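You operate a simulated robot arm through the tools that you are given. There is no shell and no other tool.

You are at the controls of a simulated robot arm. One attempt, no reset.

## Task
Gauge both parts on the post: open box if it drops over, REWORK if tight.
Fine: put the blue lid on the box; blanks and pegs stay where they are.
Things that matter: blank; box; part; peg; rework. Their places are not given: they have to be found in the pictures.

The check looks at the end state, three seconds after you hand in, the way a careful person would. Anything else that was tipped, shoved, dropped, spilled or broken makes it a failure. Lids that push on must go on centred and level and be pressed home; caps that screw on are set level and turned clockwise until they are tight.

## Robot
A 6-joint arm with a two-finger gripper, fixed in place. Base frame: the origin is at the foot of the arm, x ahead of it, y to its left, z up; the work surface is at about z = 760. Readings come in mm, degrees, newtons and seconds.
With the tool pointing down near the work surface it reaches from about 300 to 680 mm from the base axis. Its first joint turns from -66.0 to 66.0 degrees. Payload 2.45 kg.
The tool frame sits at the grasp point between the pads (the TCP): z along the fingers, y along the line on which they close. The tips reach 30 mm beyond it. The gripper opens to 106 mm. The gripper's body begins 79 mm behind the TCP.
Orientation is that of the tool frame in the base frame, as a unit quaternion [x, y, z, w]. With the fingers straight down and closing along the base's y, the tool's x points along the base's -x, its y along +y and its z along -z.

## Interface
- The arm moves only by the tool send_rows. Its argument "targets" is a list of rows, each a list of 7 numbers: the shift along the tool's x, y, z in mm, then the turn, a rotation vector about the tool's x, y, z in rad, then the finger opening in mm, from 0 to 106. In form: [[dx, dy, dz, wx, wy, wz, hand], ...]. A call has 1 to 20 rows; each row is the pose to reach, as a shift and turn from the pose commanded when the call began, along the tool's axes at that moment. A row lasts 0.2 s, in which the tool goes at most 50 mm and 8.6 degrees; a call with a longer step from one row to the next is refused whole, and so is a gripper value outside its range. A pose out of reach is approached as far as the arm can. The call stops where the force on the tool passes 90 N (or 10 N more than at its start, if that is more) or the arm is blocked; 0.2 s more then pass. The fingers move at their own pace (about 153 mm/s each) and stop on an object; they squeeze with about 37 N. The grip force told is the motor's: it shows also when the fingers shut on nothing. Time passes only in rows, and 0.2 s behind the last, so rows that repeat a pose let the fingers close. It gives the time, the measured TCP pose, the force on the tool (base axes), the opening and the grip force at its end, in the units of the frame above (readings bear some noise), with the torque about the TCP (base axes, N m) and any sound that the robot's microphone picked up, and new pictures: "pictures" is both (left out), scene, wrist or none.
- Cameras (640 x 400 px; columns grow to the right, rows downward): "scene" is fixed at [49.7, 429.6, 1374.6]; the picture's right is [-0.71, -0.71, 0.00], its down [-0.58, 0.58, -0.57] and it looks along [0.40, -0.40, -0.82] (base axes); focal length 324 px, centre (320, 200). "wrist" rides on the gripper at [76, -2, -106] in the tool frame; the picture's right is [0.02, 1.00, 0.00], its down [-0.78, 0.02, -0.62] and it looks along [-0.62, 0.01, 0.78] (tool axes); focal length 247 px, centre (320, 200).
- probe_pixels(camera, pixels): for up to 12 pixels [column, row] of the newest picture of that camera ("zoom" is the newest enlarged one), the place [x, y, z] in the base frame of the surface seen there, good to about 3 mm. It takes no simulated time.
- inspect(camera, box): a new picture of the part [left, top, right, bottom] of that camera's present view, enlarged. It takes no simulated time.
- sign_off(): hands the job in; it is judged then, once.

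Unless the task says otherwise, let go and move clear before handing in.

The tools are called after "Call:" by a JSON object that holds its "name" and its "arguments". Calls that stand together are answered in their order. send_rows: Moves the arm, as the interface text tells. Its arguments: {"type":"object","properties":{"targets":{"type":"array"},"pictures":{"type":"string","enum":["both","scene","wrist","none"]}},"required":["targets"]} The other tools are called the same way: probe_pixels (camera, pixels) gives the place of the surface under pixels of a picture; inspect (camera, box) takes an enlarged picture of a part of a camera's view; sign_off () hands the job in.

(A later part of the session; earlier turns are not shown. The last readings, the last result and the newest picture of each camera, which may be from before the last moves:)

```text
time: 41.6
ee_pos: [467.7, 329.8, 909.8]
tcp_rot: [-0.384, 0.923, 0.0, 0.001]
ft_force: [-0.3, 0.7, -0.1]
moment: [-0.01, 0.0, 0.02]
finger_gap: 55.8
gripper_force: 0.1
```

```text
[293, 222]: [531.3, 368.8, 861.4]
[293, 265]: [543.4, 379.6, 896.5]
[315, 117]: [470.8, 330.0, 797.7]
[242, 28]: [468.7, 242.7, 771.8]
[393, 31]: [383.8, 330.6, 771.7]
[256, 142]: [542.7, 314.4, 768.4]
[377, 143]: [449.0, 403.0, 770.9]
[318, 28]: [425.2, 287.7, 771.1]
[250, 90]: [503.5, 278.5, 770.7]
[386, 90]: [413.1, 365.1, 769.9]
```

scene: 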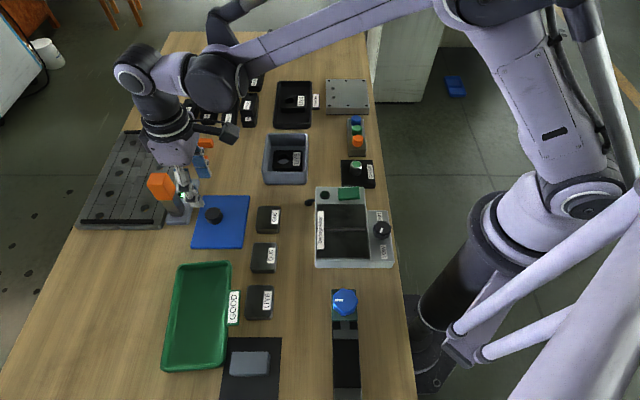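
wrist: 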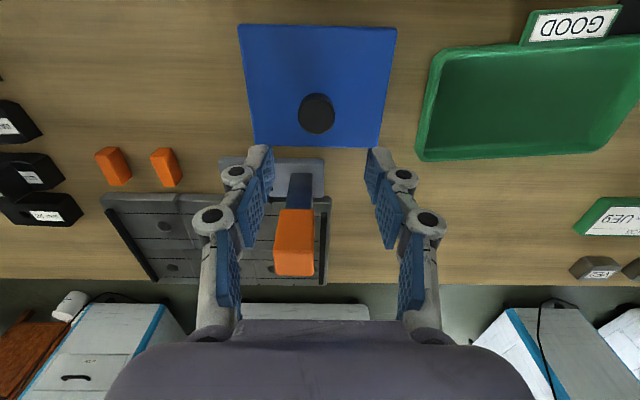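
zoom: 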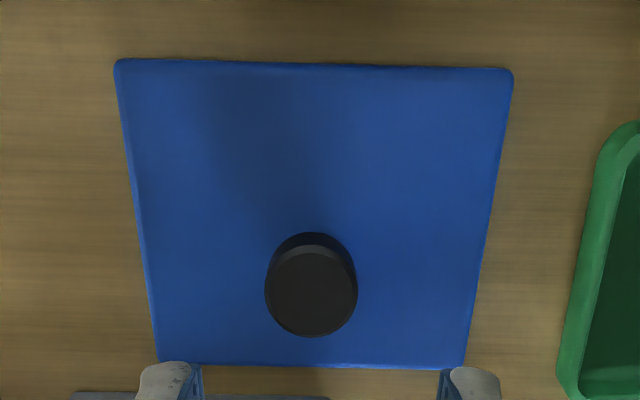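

The knob is about 4 mm outward and 2 mm to the −y side of the TCP, and the lid centre is about 12.5 mm nearer the robot than the knob. I'll descend around the knob.

Call:
{"name": "send_rows", "arguments": {"targets": [[-4.2, -2, 30, 0, 0, 0, 56], [-4.2, -2, 65, 0, 0, 0, 56], [-4.2, -2, 90, 0, 0, 0, 56], [-4.2, -2, 102, 0, 0, 0, 56], [-4.2, -2, 106, 0, 0, 0, 56], [-4.2, -2, 106, 0, 0, 0, 56]], "pictures": "both"}}

Call:
{"name": "inspect", "arguments": {"camera": "scene", "box": [130, 150, 270, 260]}}

```text
time: 43.0
ee_pos: [471.7, 329.7, 803.3]
tcp_rot: [-0.382, 0.924, 0.0, 0.001]
ft_force: [-0.4, -0.3, -0.8]
moment: [-0.01, 0.04, 0.02]
finger_gap: 55.8
gripper_force: 0.0
```

scene: 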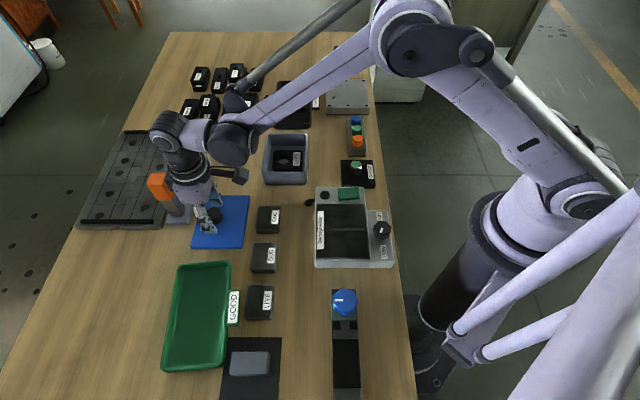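
wrist: 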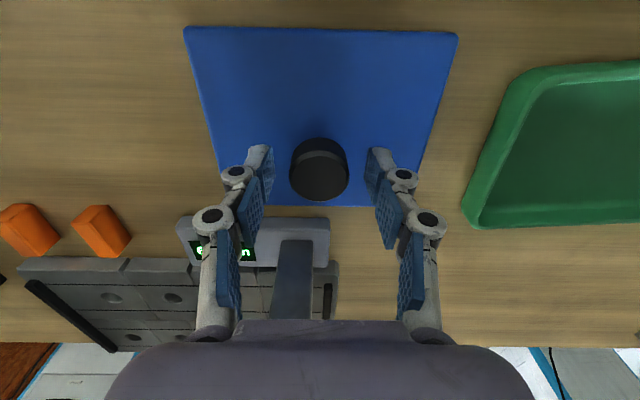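

```text
3.64 times, centred on (200, 205) of scene
```

zoom: 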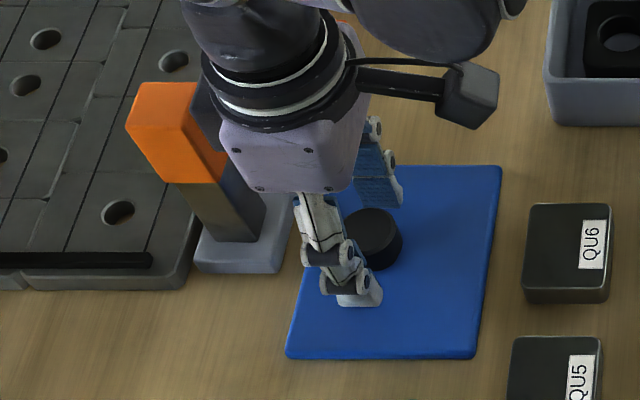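

The knob at (319,172) is centred between the pads and no contact shows on the force reading. I'll close on the knob.

Call:
{"name": "send_rows", "arguments": {"targets": [[0, 0, 0, 0, 0, 0, 40], [0, 0, 0, 0, 0, 0, 20], [0, 0, 0, 0, 0, 0, 20], [0, 0, 0, 0, 0, 0, 20]], "pictures": "wrist"}}

```text
time: 44.0
ee_pos: [471.3, 330.7, 802.9]
tcp_rot: [-0.383, 0.924, 0.0, 0.001]
ft_force: [0.6, -0.4, 0.8]
moment: [-0.01, -0.05, 0.0]
finger_gap: 32.4
gripper_force: 37.3
```

wrist: 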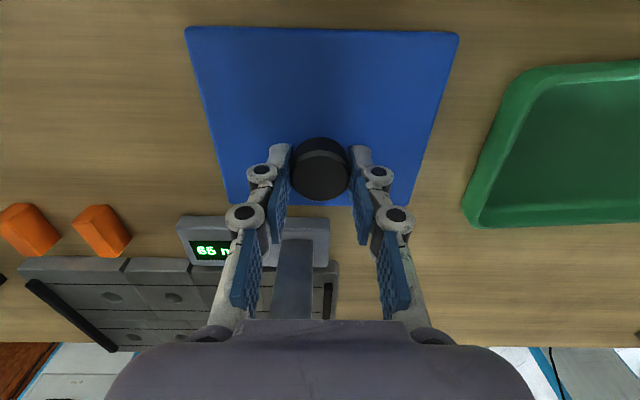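

The knob is gripped (32.4 mm). I'll lift slowly and check that the lid stays level.

Call:
{"name": "send_rows", "arguments": {"targets": [[0, 0, -3, 0, 0, 0, 20], [0, 0, -10, 0, 0, 0, 20], [0, 0, -25, 0, 0, 0, 20], [0, 0, -50, 0, 0, 0, 20], [0, 0, -80, 0, 0, 0, 20], [0, 0, -105, 0, 0, 0, 20], [0, 0, -105, 0, 0, 0, 20]], "pictures": "both"}}

Call:
{"name": "inspect", "arguments": {"camera": "scene", "box": [120, 110, 260, 220]}}

```text
time: 45.6
ee_pos: [471.6, 329.4, 908.7]
tcp_rot: [-0.382, 0.924, 0.001, 0.0]
ft_force: [0.0, 0.7, -1.5]
moment: [0.04, -0.03, -0.01]
finger_gap: 32.3
gripper_force: 37.2
```

scene: 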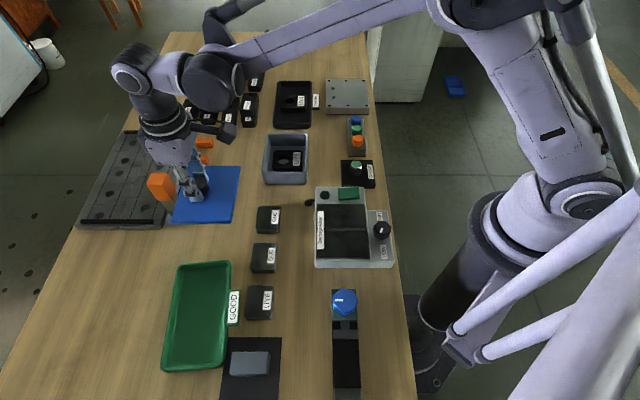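
wrist: 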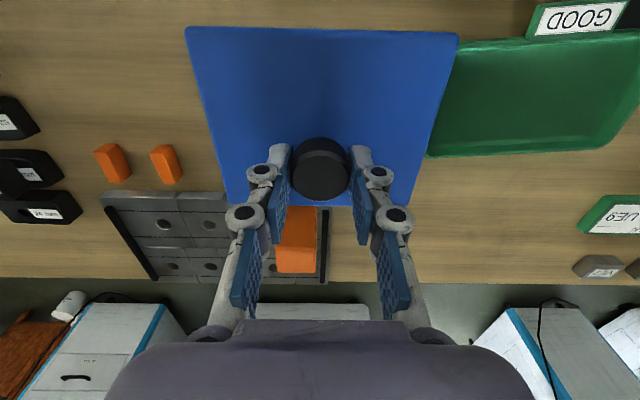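

```text
3.64 times, centred on (190, 165) of scene
```

zoom: 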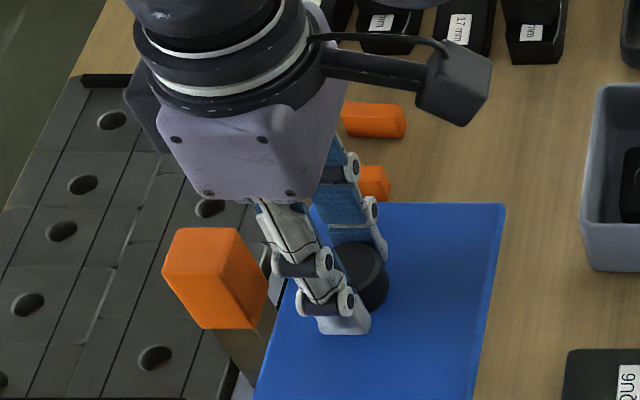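

The lid stays in exactly the same place in the wrist image, so it is level. I'll zoom to record its edges in the tool frame, then move toward the box.

Call:
{"name": "inspect", "arguments": {"camera": "wrist", "box": [170, 0, 474, 190]}}

Call:
{"name": "probe_pixels", "arguments": {"camera": "wrist", "pixels": [[189, 30], [455, 36], [320, 32], [200, 80], [442, 80], [232, 202], [408, 204], [210, 120], [432, 120], [250, 33], [400, 36], [320, 90]]}}

```text
2.11 times, centred on (322, 95) of wrist
```

zoom: 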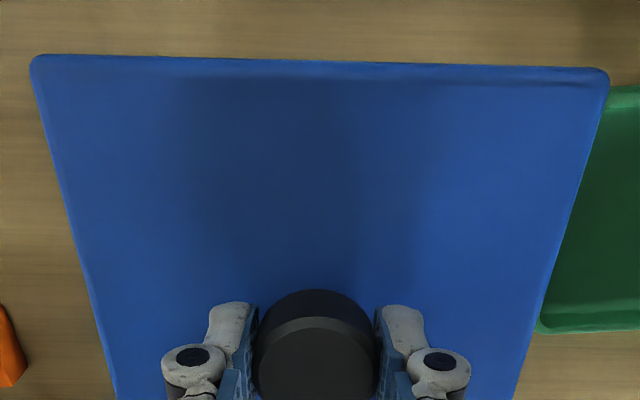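

```text
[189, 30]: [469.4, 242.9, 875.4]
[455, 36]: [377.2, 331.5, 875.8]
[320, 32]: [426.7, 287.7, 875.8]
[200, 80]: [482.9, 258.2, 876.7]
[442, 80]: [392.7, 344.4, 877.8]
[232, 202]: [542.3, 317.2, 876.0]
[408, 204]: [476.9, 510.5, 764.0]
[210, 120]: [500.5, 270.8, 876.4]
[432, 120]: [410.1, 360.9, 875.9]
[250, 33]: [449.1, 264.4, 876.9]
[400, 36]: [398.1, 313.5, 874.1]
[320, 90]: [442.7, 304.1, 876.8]
```

The lid centre is about 12 mm toward the robot (+x_t) from the TCP, and centred sideways. I'll move to a spot where the wrist camera sees the whole box rim to the left of the held lid.

Call:
{"name": "send_rows", "arguments": {"targets": [[15, 1, 0, 0, 0, 0, 20], [45, 4, 0, 0, 0, 0, 20], [80, 7, 0, 0, 0, 0, 20], [112, 10, 0, 0, 0, 0, 20], [135.8, 12, 0, 0, 0, 0, 20], [135.8, 12, 0, 0, 0, 0, 20], [135.8, 12, 0, 0, 0, 0, 20]], "pictures": "both"}}

Call:
{"name": "inspect", "arguments": {"camera": "wrist", "box": [0, 20, 240, 170]}}

```text
time: 47.2
ee_pos: [366.6, 243.4, 908.4]
tcp_rot: [-0.383, 0.924, 0.0, 0.001]
ft_force: [-0.3, 0.4, -1.4]
moment: [0.01, -0.03, 0.0]
finger_gap: 32.1
gripper_force: 37.0
```

scene: 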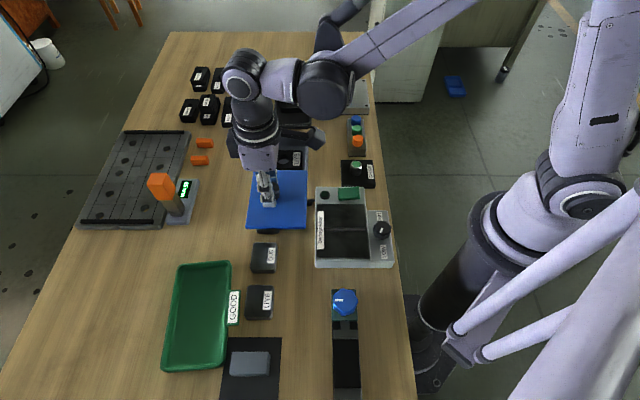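
wrist: 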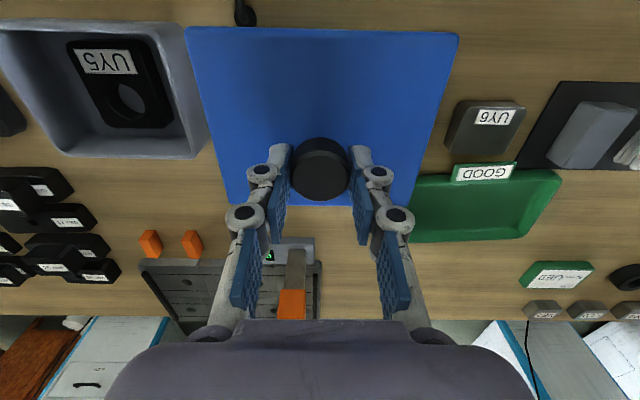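

```text
2.67 times, centred on (120, 95) of wrist
```

zoom: 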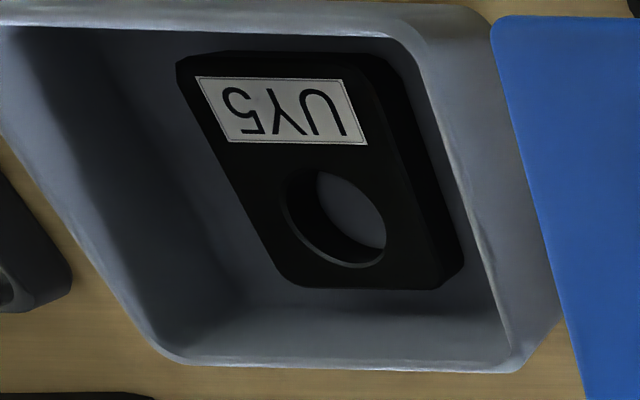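

The full rim is visible. I'll probe rim points on all four sides, plus the lid in the same picture.

Call:
{"name": "probe_pixels", "arguments": {"camera": "zoom", "pixels": [[150, 28], [250, 31], [350, 34], [220, 362], [330, 366], [450, 369], [60, 225], [90, 272], [120, 315], [440, 130], [470, 210], [495, 285]]}}

Call:
{"name": "probe_pixels", "arguments": {"camera": "wrist", "pixels": [[189, 30], [455, 36], [320, 31], [200, 80], [444, 80], [231, 200], [409, 203], [210, 120], [433, 120], [260, 30], [380, 33], [300, 205]]}}

```text
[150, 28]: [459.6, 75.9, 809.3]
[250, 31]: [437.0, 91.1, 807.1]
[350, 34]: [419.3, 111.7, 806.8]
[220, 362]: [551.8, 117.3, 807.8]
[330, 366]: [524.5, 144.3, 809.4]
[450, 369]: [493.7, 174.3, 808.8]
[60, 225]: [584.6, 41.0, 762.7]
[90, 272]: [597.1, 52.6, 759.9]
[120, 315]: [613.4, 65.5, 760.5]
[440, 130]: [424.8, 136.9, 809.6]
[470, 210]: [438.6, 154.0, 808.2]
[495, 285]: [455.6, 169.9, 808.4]
```

```text
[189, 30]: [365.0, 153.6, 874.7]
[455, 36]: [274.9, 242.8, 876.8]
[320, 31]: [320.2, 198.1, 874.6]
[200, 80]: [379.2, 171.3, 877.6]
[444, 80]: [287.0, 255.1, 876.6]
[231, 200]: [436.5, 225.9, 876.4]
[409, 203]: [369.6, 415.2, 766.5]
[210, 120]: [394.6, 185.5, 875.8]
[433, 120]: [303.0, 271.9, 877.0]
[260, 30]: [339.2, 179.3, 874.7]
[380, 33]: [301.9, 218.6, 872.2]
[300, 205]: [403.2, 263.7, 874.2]
```

I need better points on the left and near rim edges, so I'll probe slightly different pixels.

Call:
{"name": "probe_pixels", "arguments": {"camera": "zoom", "pixels": [[70, 230], [75, 235], [100, 275], [130, 318], [200, 22], [200, 10], [200, 4], [350, 12], [350, 22], [350, 5], [330, 360], [330, 371]]}}

Call:
{"name": "probe_pixels", "arguments": {"camera": "zoom", "pixels": [[80, 240], [110, 285], [140, 325], [150, 335], [432, 130], [446, 130], [452, 130], [462, 210], [476, 210], [482, 210], [500, 285], [508, 285]]}}

Call:
{"name": "probe_pixels", "arguments": {"camera": "scene", "pixels": [[250, 200], [307, 200], [250, 175], [307, 175], [247, 226], [306, 226], [280, 227], [300, 172]]}}

```text
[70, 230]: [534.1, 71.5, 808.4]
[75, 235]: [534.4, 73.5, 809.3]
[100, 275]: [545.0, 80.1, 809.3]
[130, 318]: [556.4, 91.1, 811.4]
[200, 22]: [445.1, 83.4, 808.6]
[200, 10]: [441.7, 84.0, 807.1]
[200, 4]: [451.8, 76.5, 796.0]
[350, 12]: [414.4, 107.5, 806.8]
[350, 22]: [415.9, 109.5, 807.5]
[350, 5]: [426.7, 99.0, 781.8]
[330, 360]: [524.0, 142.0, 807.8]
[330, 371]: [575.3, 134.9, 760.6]
```

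```text
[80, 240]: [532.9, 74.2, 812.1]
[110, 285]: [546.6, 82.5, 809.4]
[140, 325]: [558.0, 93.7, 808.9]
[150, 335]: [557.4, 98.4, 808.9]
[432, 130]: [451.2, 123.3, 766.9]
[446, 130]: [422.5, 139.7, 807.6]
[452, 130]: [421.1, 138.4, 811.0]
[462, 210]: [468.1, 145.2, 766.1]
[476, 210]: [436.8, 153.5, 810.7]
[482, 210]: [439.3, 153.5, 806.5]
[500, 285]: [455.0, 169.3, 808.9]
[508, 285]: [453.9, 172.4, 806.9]
```

```text
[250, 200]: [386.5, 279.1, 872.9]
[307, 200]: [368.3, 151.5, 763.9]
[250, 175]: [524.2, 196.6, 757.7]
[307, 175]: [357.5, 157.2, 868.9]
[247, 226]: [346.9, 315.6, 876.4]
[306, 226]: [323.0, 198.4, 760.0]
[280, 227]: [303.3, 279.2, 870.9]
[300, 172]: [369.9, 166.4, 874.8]
```

Box centre is (u 421.1, v 263.9) and the held lid's centre (u 418.7, v 85.4), from the same picture. I'll shift by +2.4 in u and +178.5 in v, staying high.

Call:
{"name": "send_rows", "arguments": {"targets": [[-0.5, -20, 0, 0, 0, 0, 20], [-1, -60, 0, 0, 0, 0, 20], [-1.5, -105, 0, 0, 0, 0, 20], [-2, -145, 0, 0, 0, 0, 20], [-2.4, -170, 0, 0, 0, 0, 20], [-2.4, -178.5, 0, 0, 0, 0, 20], [-2.4, -178.5, 20, 0, 0, 0, 20], [-2.4, -178.5, 38, 0, 0, 0, 20], [-2.4, -178.5, 38, 0, 0, 0, 20], [-2.4, -178.5, 38, 0, 0, 0, 20]], "pictures": "both"}}

Call:
{"name": "inspect", "arguments": {"camera": "scene", "box": [240, 110, 335, 195]}}

Call:
{"name": "inspect", "arguments": {"camera": "wrist", "box": [170, 0, 474, 220]}}

```text
time: 49.4
ee_pos: [495.4, 120.2, 870.2]
tcp_rot: [-0.383, 0.924, 0.0, 0.0]
ft_force: [-0.9, 0.3, -1.2]
moment: [-0.01, 0.01, -0.01]
finger_gap: 32.3
gripper_force: 37.0
```

scene: 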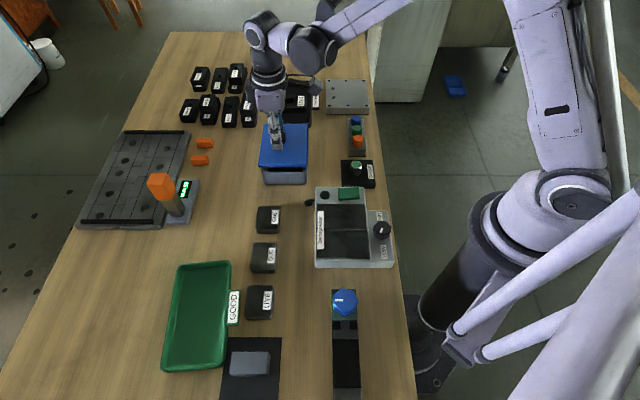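
wrist: 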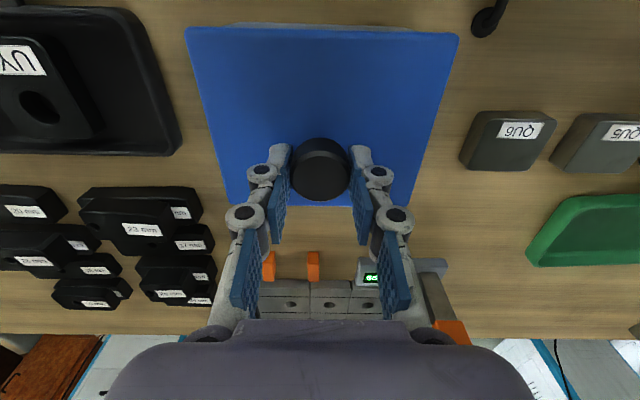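

```text
4.71 times, centred on (288, 152) of scene
```

zoom: 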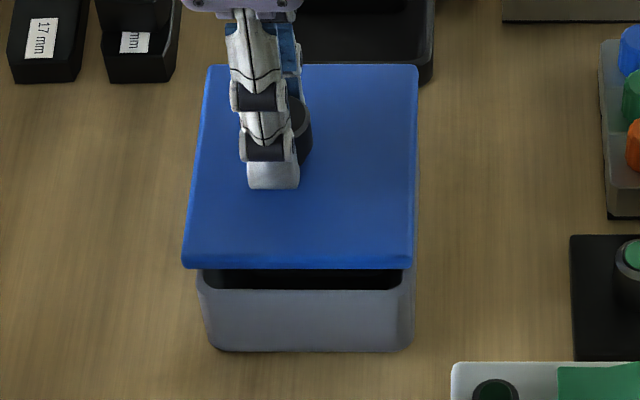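

```text
1.82 times, centred on (322, 110) of wrist
```

zoom: 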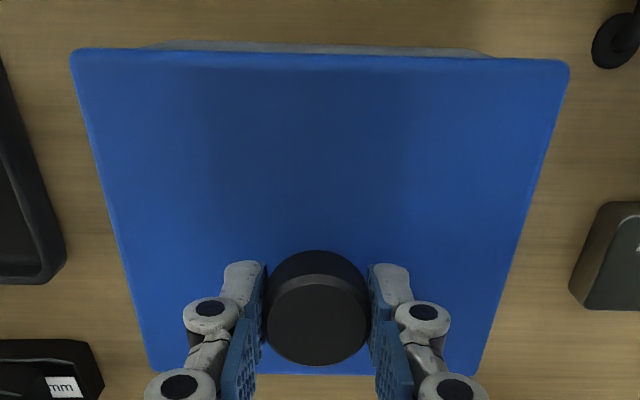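

The lid hovers over the box with the view symmetric in the wrist image (box rim ends at 150/490, lid edges at 72/570). I'll cross-check with scene probes.

Call:
{"name": "inspect", "arguments": {"camera": "scene", "box": [250, 118, 325, 190]}}

Call:
{"name": "probe_pixels", "arguments": {"camera": "scene", "pixels": [[264, 130], [308, 130], [262, 150], [308, 150], [300, 125], [285, 165], [270, 165], [300, 165], [263, 140], [308, 140], [290, 180], [275, 180]]}}

```text
5.56 times, centred on (288, 154) of scene
```

zoom: 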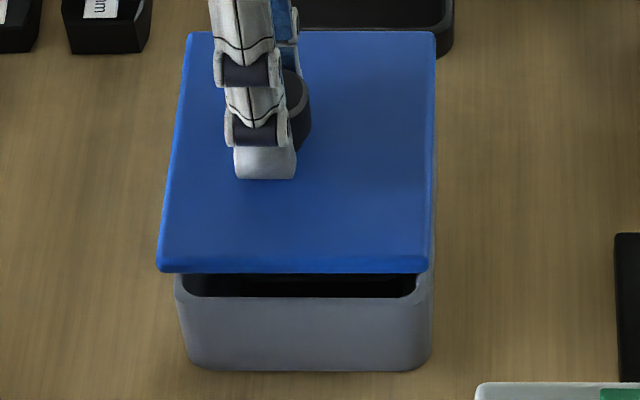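

```text
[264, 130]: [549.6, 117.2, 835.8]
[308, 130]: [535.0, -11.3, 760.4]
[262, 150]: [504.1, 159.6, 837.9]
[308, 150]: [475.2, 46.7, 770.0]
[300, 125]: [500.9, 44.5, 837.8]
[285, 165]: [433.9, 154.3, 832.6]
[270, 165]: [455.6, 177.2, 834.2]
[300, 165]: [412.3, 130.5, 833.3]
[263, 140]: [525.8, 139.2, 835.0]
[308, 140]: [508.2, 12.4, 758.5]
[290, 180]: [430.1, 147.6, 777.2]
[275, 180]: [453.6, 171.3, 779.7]
```

Scene geometry suggests the lid may be about 1–2 mm too far outward and up to 0.5° rotated. I'll zoom in more to resolve that.

Call:
{"name": "inspect", "arguments": {"camera": "wrist", "box": [180, 10, 260, 60]}}

Call:
{"name": "inspect", "arguments": {"camera": "wrist", "box": [385, 10, 465, 60]}}

Call:
{"name": "inspect", "arguments": {"camera": "scene", "box": [255, 155, 287, 190]}}

Call:
{"name": "inspect", "arguments": {"camera": "scene", "box": [285, 155, 317, 190]}}

Call:
{"name": "inspect", "arguments": {"camera": "scene", "box": [285, 115, 325, 145]}}

Call:
{"name": "inspect", "arguments": {"camera": "scene", "box": [250, 115, 290, 145]}}

```text
8.00 times, centred on (220, 35) of wrist
```

zoom: 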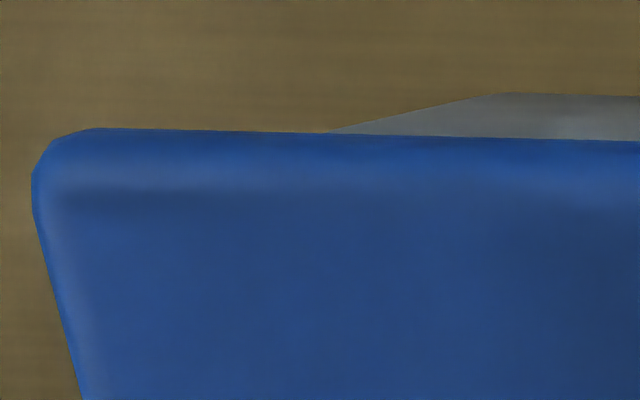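

```text
8.00 times, centred on (425, 35) of wrist
```

zoom: 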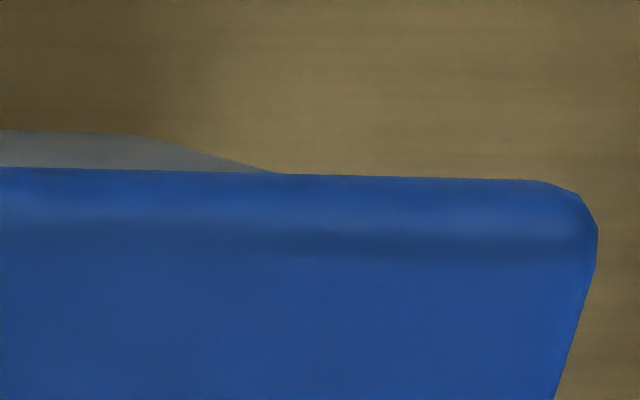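

```text
11.43 times, centred on (271, 172) of scene
```

zoom: 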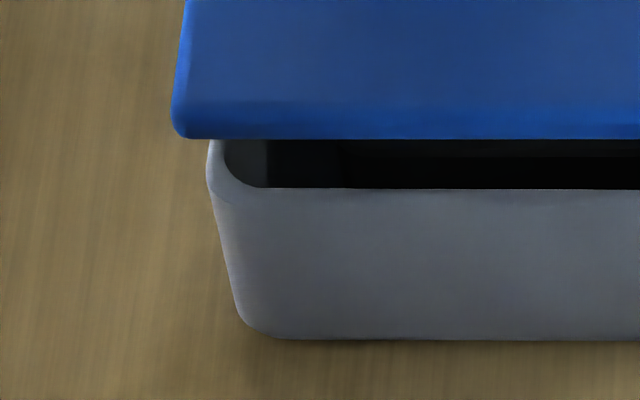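

```text
11.43 times, centred on (301, 172) of scene
```

zoom: 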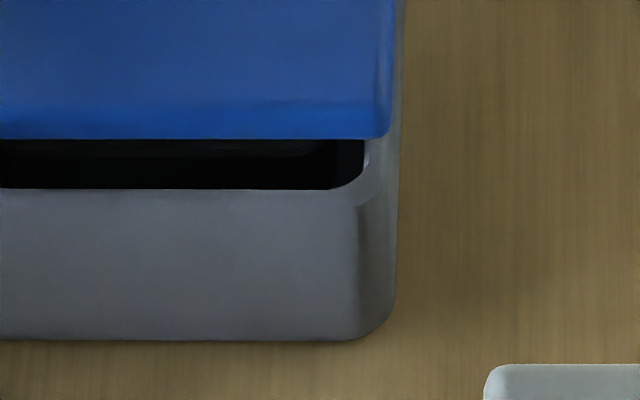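

```text
13.33 times, centred on (305, 130) of scene
```

zoom: 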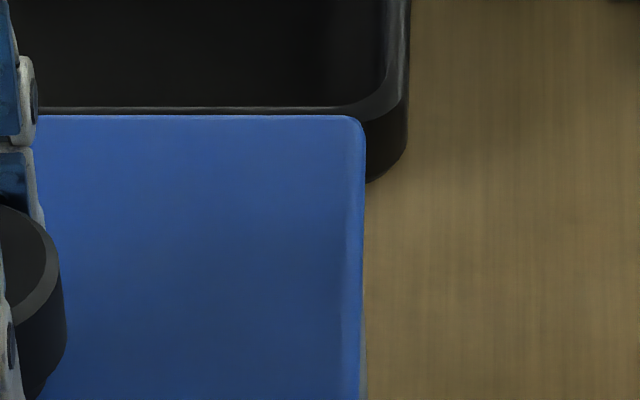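

```text
13.33 times, centred on (270, 130) of scene
```

zoom: 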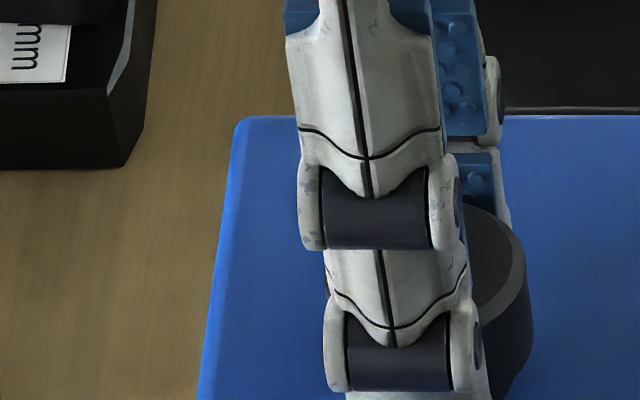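

High zoom shows lid and box edges parallel. The lid sits about 1.3 mm too far outward and about 0.9 mm too far along v. I'll correct and lower until it is just above the rim.

Call:
{"name": "send_rows", "arguments": {"targets": [[1.3, 0.9, 3, 0, 0, 0, 20], [1.3, 0.9, 8, 0, 0, 0, 20], [1.3, 0.9, 13, 0, 0, 0, 20], [1.3, 0.9, 15, 0, 0, 0, 20], [1.3, 0.9, 15, 0, 0, 0, 20]], "pictures": "both"}}

Call:
{"name": "inspect", "arguments": {"camera": "scene", "box": [255, 155, 287, 190]}}

Call:
{"name": "inspect", "arguments": {"camera": "scene", "box": [285, 155, 317, 190]}}

Call:
{"name": "inspect", "arguments": {"camera": "wrist", "box": [180, 10, 260, 60]}}

Call:
{"name": "inspect", "arguments": {"camera": "wrist", "box": [385, 10, 465, 60]}}

```text
time: 50.6
ee_pos: [492.9, 118.2, 855.2]
tcp_rot: [-0.383, 0.924, 0.001, 0.0]
ft_force: [-0.6, 0.0, -1.4]
moment: [0.01, -0.02, -0.02]
finger_gap: 32.3
gripper_force: 36.9
```

scene: 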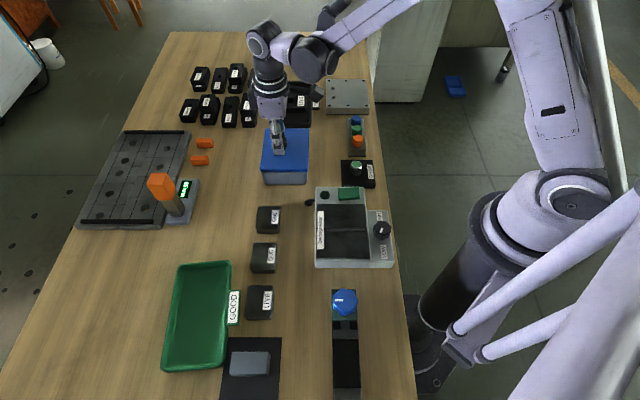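
wrist: 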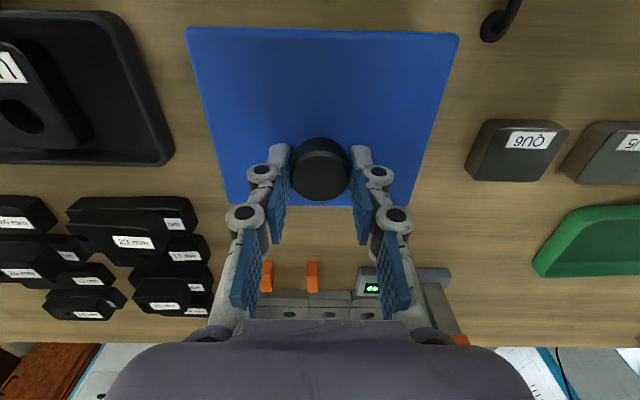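

```text
11.43 times, centred on (271, 172) of scene
```

zoom: 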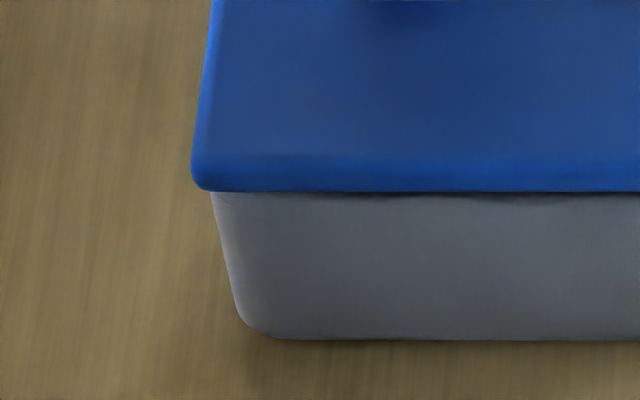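

```text
11.43 times, centred on (301, 172) of scene
```

zoom: 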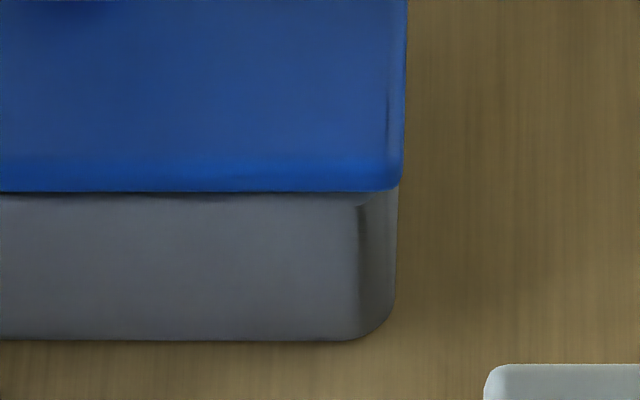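

```text
8.00 times, centred on (220, 35) of wrist
```

zoom: 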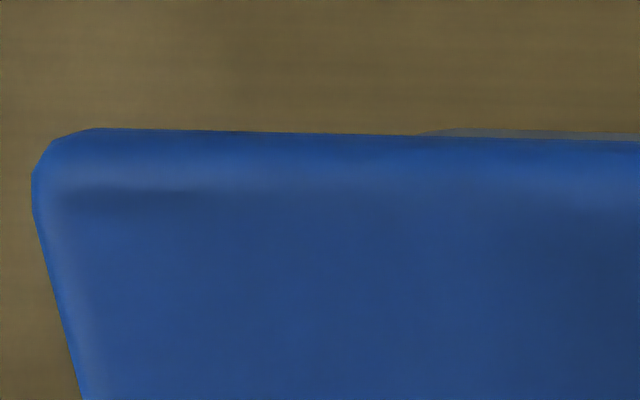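

```text
8.00 times, centred on (425, 35) of wrist
```

zoom: 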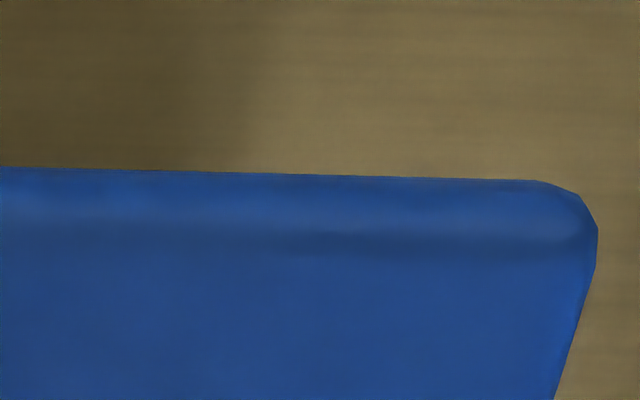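

The lid is just above the rim with small, nearly even overhangs, still about 0.5 mm outward and about 0.3° off. I'll trim that and lower gently until contact.

Call:
{"name": "send_rows", "arguments": {"targets": [[0.5, 0, 0, 0, 0, 0.004, 20], [0.5, 0, 1.5, 0, 0, 0.004, 20], [0.5, 0, 3, 0, 0, 0.004, 20], [0.5, 0, 3, 0, 0, 0.004, 20]], "pictures": "none"}}

```text
time: 51.6
ee_pos: [493.6, 118.1, 853.3]
tcp_rot: [-0.38, 0.925, 0.0, 0.001]
ft_force: [-0.7, -0.7, -1.0]
moment: [0.03, -0.01, 0.0]
finger_gap: 32.2
gripper_force: 37.0
```

Call:
{"name": "send_rows", "arguments": {"targets": [[0, 0, 1, 0, 0, 0, 20], [0, 0, 2, 0, 0, 0, 20], [0, 0, 2, 0, 0, 0, 20]], "pictures": "both"}}

Call:
{"name": "inspect", "arguments": {"camera": "scene", "box": [255, 155, 287, 190]}}

Call:
{"name": "inspect", "arguments": {"camera": "scene", "box": [285, 155, 317, 190]}}

```text
time: 52.4
ee_pos: [494.7, 119.3, 852.6]
tcp_rot: [-0.382, 0.924, 0.0, 0.002]
ft_force: [13.1, 3.9, 35.8]
moment: [-0.05, -0.12, 0.03]
finger_gap: 32.7
gripper_force: 37.2
heard: snap
```

scene: 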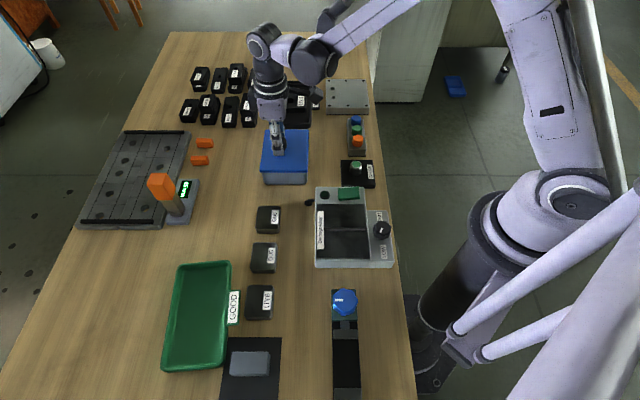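
wrist: 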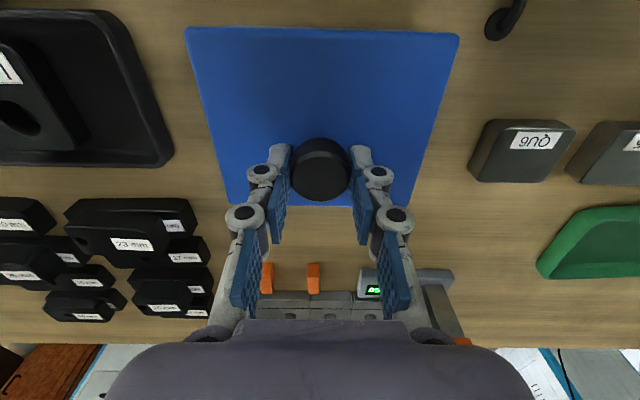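

```text
11.43 times, centred on (271, 172) of scene
```

zoom: 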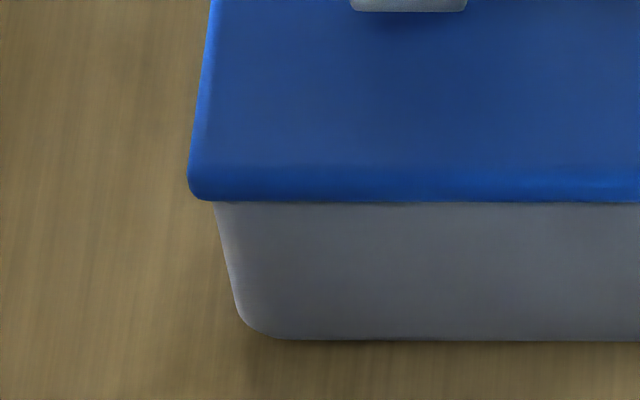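

```text
11.43 times, centred on (301, 172) of scene
```

zoom: 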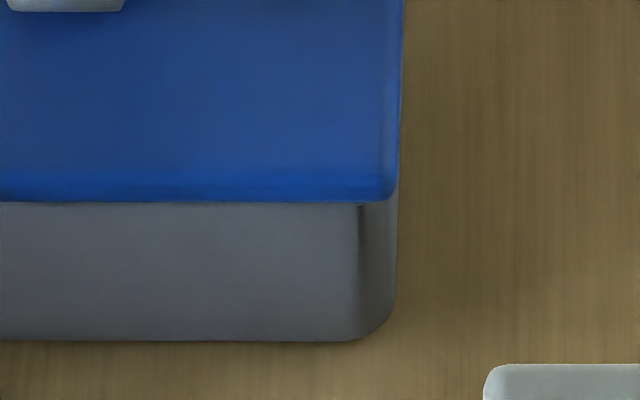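

A snap was heard with 36 N down, and there is a side force of about 12 N pushing the lid outward. I'll relieve that by moving 0.7 mm outward and read the forces again.

Call:
{"name": "send_rows", "arguments": {"targets": [[-0.4, 0, 0, 0, 0, 0, 20], [-0.8, 0.0, 0, 0, 0, 0, 20], [-0.8, 0.0, 0, 0, 0, 0, 20]], "pictures": "both"}}

Call:
{"name": "probe_pixels", "arguments": {"camera": "wrist", "pixels": [[200, 45], [260, 45], [320, 45], [380, 45], [440, 45], [215, 110], [425, 110], [240, 190], [400, 190], [320, 100], [260, 100], [380, 100]]}}

Call:
{"name": "probe_pixels", "arguments": {"camera": "scene", "pixels": [[266, 135], [304, 135], [266, 150], [305, 150], [266, 165], [285, 165], [305, 165], [295, 140], [295, 155], [300, 132]]}}

```text
time: 53.2
ee_pos: [494.5, 119.6, 851.0]
tcp_rot: [-0.381, 0.925, -0.001, 0.001]
ft_force: [10.1, 1.6, 42.3]
moment: [0.15, -0.35, 0.01]
finger_gap: 32.5
gripper_force: 36.7
```

scene: 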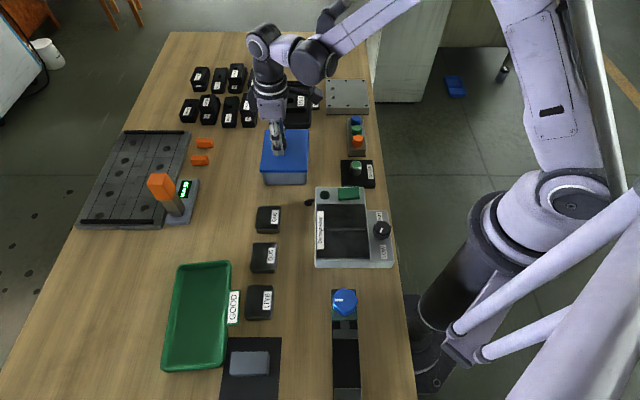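
wrist: 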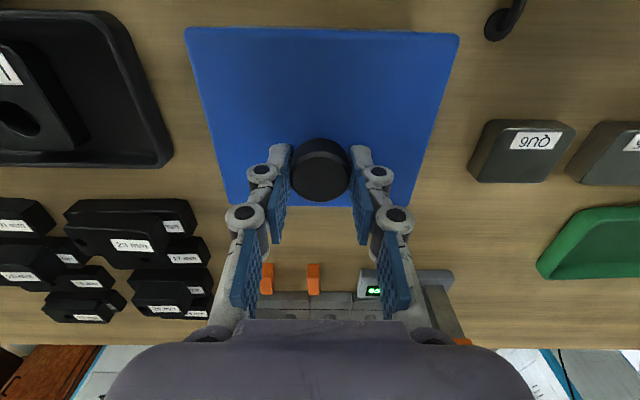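

```text
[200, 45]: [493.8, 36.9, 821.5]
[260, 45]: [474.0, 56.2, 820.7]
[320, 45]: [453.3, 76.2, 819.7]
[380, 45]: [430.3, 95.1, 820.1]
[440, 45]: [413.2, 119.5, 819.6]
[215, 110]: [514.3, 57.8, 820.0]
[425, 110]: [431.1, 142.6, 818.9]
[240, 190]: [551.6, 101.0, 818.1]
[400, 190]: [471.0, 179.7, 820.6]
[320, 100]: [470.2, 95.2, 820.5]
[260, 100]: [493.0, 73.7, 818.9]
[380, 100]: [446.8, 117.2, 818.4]
```

```text
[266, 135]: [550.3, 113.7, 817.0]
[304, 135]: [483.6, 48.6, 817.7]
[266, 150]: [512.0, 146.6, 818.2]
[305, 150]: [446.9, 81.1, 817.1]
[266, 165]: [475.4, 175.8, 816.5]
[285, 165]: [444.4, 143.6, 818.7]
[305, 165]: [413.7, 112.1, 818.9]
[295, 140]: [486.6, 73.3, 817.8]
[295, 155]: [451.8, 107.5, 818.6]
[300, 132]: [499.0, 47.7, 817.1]
```

The lid top reads 818 mm everywhere (level), flush on the 808 rim with its 10 mm thickness, and the snap was heard. I'll release the knob and look before pressing at the lid's centre.

Call:
{"name": "send_rows", "arguments": {"targets": [[0, 0, 0, 0, 0, 0, 45], [0, 0, 0, 0, 0, 0, 56], [0, 0, 0, 0, 0, 0, 56], [0, 0, -20, 0, 0, 0, 56], [0, 0, -45, 0, 0, 0, 56], [0, 0, -60, 0, 0, 0, 56], [0, 0, -60, 0, 0, 0, 56]], "pictures": "both"}}

Call:
{"name": "inspect", "arguments": {"camera": "scene", "box": [250, 118, 325, 190]}}

Call:
{"name": "inspect", "arguments": {"camera": "scene", "box": [255, 155, 287, 190]}}

Call:
{"name": "inspect", "arguments": {"camera": "scene", "box": [285, 155, 317, 190]}}

Call:
{"name": "inspect", "arguments": {"camera": "wrist", "box": [200, 0, 440, 180]}}

```text
time: 54.8
ee_pos: [492.4, 118.8, 909.8]
tcp_rot: [-0.38, 0.925, 0.0, 0.001]
ft_force: [0.6, -0.9, -0.6]
moment: [-0.02, 0.0, 0.03]
finger_gap: 55.8
gripper_force: 0.0
```

scene: 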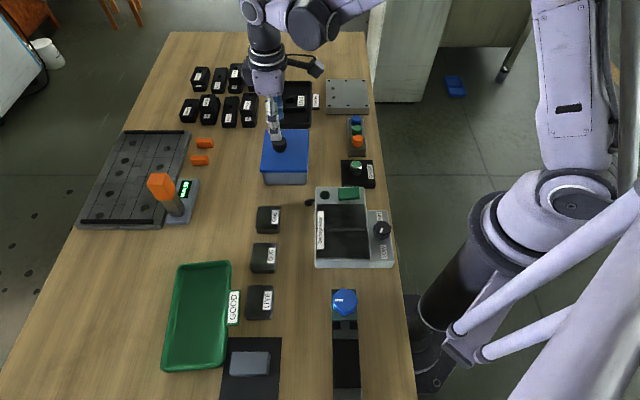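
wrist: 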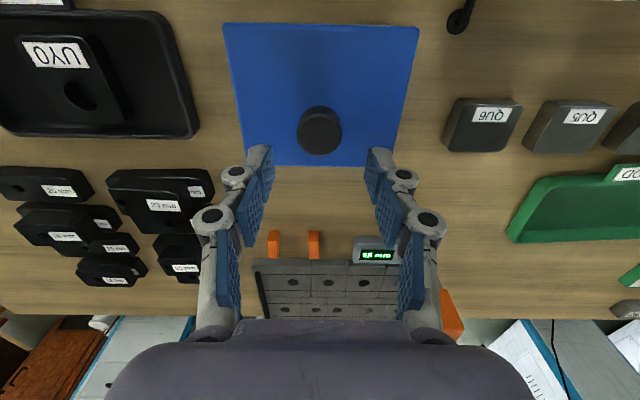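

```text
5.56 times, centred on (288, 154) of scene
```

zoom: 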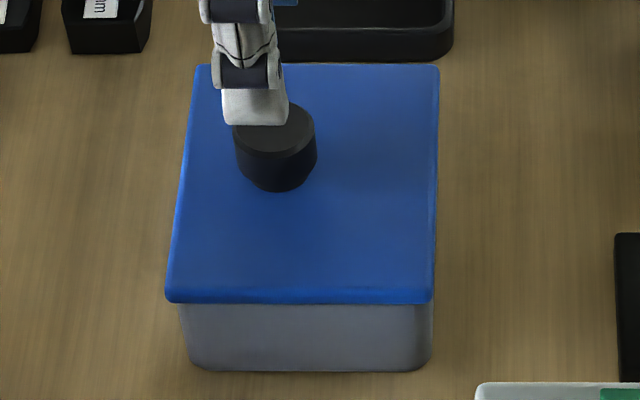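

```text
11.43 times, centred on (271, 172) of scene
```

zoom: 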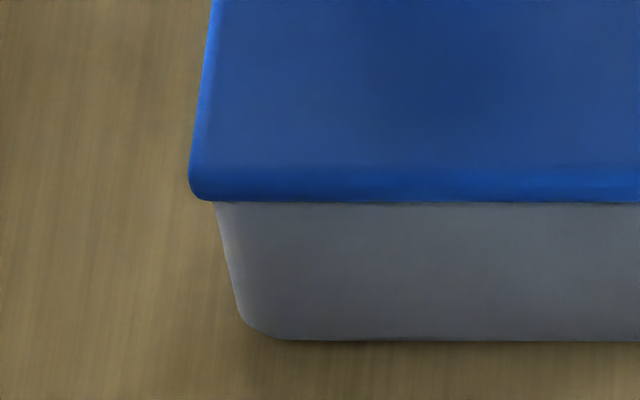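

```text
11.43 times, centred on (301, 172) of scene
```

zoom: 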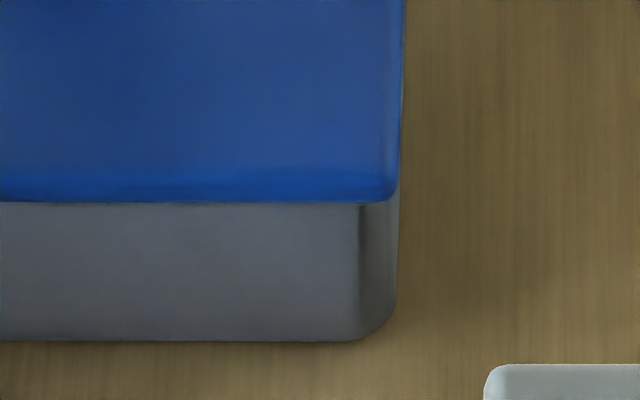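

```text
2.22 times, centred on (320, 90) of wrist
```

zoom: 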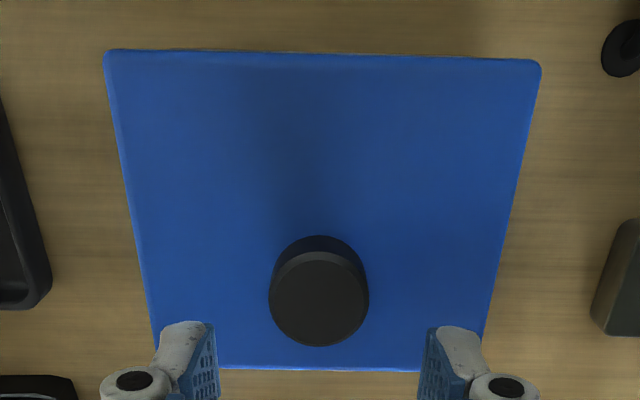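

The lid is centred to within about 0.5 mm, level, and stays put. To make sure it is fully home, I'll close the fingers and press down on the knob's inner half, which lies over the lid's centre.

Call:
{"name": "send_rows", "arguments": {"targets": [[9, 0, 0, 0, 0, 0, 30], [9, 0, 0, 0, 0, 0, 0], [9, 0, 15, 0, 0, 0, 0], [9, 0, 26, 0, 0, 0, 0], [9, 0, 31, 0, 0, 0, 0], [9, 0, 31, 0, 0, 0, 0]], "pictures": "both"}}

Call:
{"name": "inspect", "arguments": {"camera": "scene", "box": [250, 108, 325, 190]}}

```text
time: 56.2
ee_pos: [488.6, 113.0, 880.4]
tcp_rot: [-0.381, 0.925, 0.0, 0.001]
ft_force: [-1.3, -0.3, 0.7]
moment: [-0.03, -0.03, -0.02]
finger_gap: 0.0
gripper_force: 29.3
```

scene: 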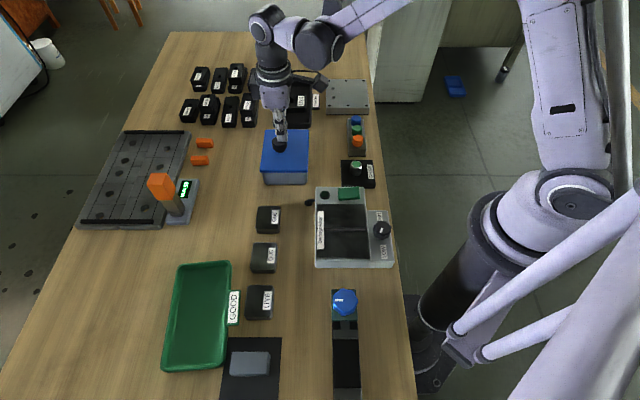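
wrist: 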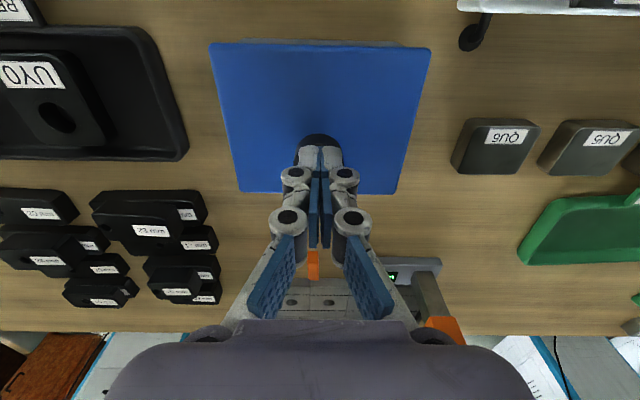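

```text
4.88 times, centred on (288, 149) of scene
```

zoom: 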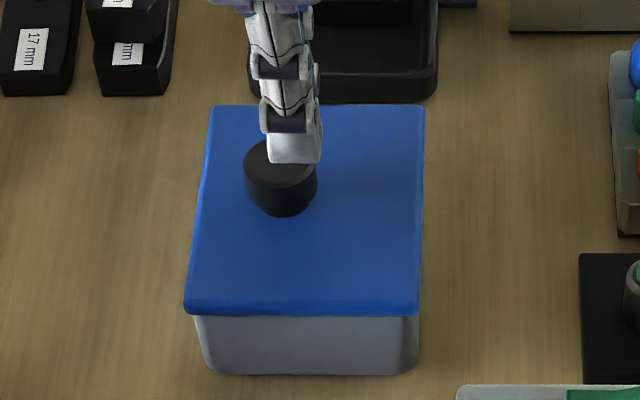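

The closed fingertips are about 6 mm above the knob's inner half. I'll press down in small steps.

Call:
{"name": "send_rows", "arguments": {"targets": [[0, 0, 3, 0, 0, 0, 0], [0, 0, 5, 0, 0, 0, 0], [0, 0, 6.5, 0, 0, 0, 0], [0, 0, 7.5, 0, 0, 0, 0], [0, 0, 7.5, 0, 0, 0, 0]], "pictures": "none"}}

```text
time: 57.4
ee_pos: [486.8, 114.0, 871.8]
tcp_rot: [-0.381, 0.925, 0.0, 0.001]
ft_force: [-0.7, -0.7, 1.4]
moment: [0.01, 0.0, -0.02]
finger_gap: 0.1
gripper_force: 29.2
```

No contact yet, so I'll continue slowly.

Call:
{"name": "send_rows", "arguments": {"targets": [[0, 0, 1, 0, 0, 0, 0], [0, 0, 2, 0, 0, 0, 0], [0, 0, 2, 0, 0, 0, 0]], "pictures": "both"}}

Call:
{"name": "inspect", "arguments": {"camera": "scene", "box": [250, 108, 325, 190]}}

```text
time: 58.2
ee_pos: [486.7, 113.6, 871.4]
tcp_rot: [-0.381, 0.924, 0.0, 0.001]
ft_force: [2.5, 0.8, 50.4]
moment: [0.35, -0.38, 0.0]
finger_gap: 6.0
gripper_force: 28.7
```

scene: 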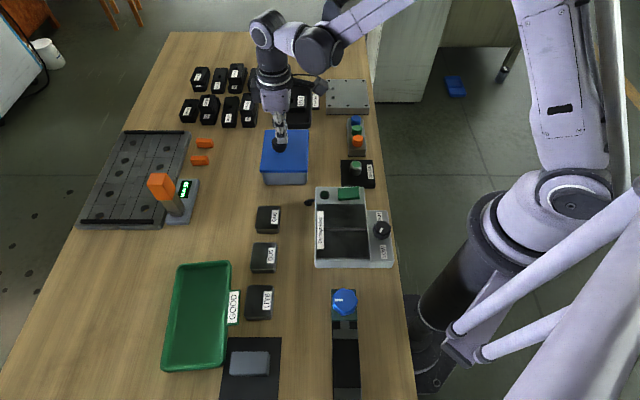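
wrist: 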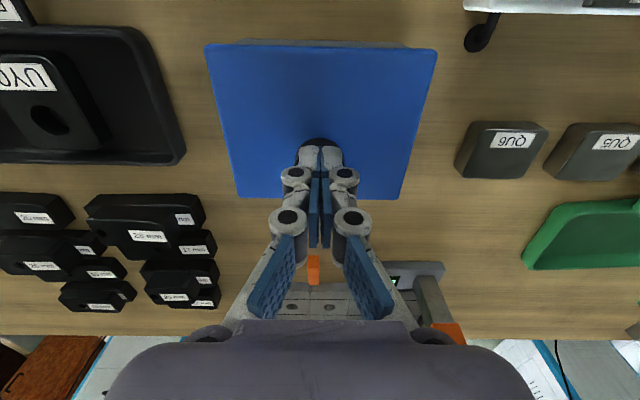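

```text
4.88 times, centred on (288, 149) of scene
```

zoom: 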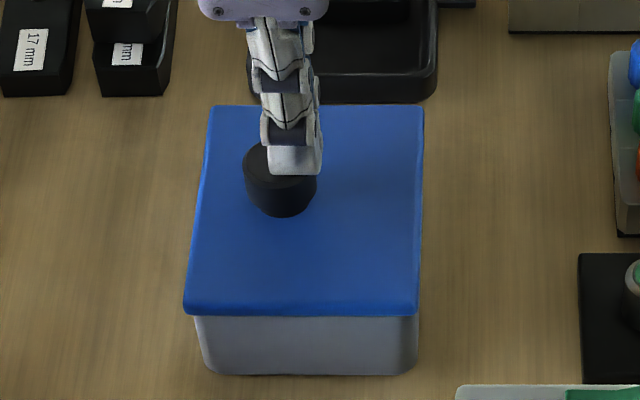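

It is rigid at 50 N with no further movement. I'll press slightly more to be sure, then back off.

Call:
{"name": "send_rows", "arguments": {"targets": [[0, 0, 0.6, 0, 0, 0, 0], [0, 0, 1.0, 0, 0, 0, 0]], "pictures": "none"}}

```text
time: 58.8
ee_pos: [488.0, 113.9, 870.8]
tcp_rot: [-0.381, 0.925, -0.001, 0.001]
ft_force: [-0.5, -0.8, 72.0]
moment: [0.44, -0.46, -0.03]
finger_gap: 5.9
gripper_force: 28.5
```

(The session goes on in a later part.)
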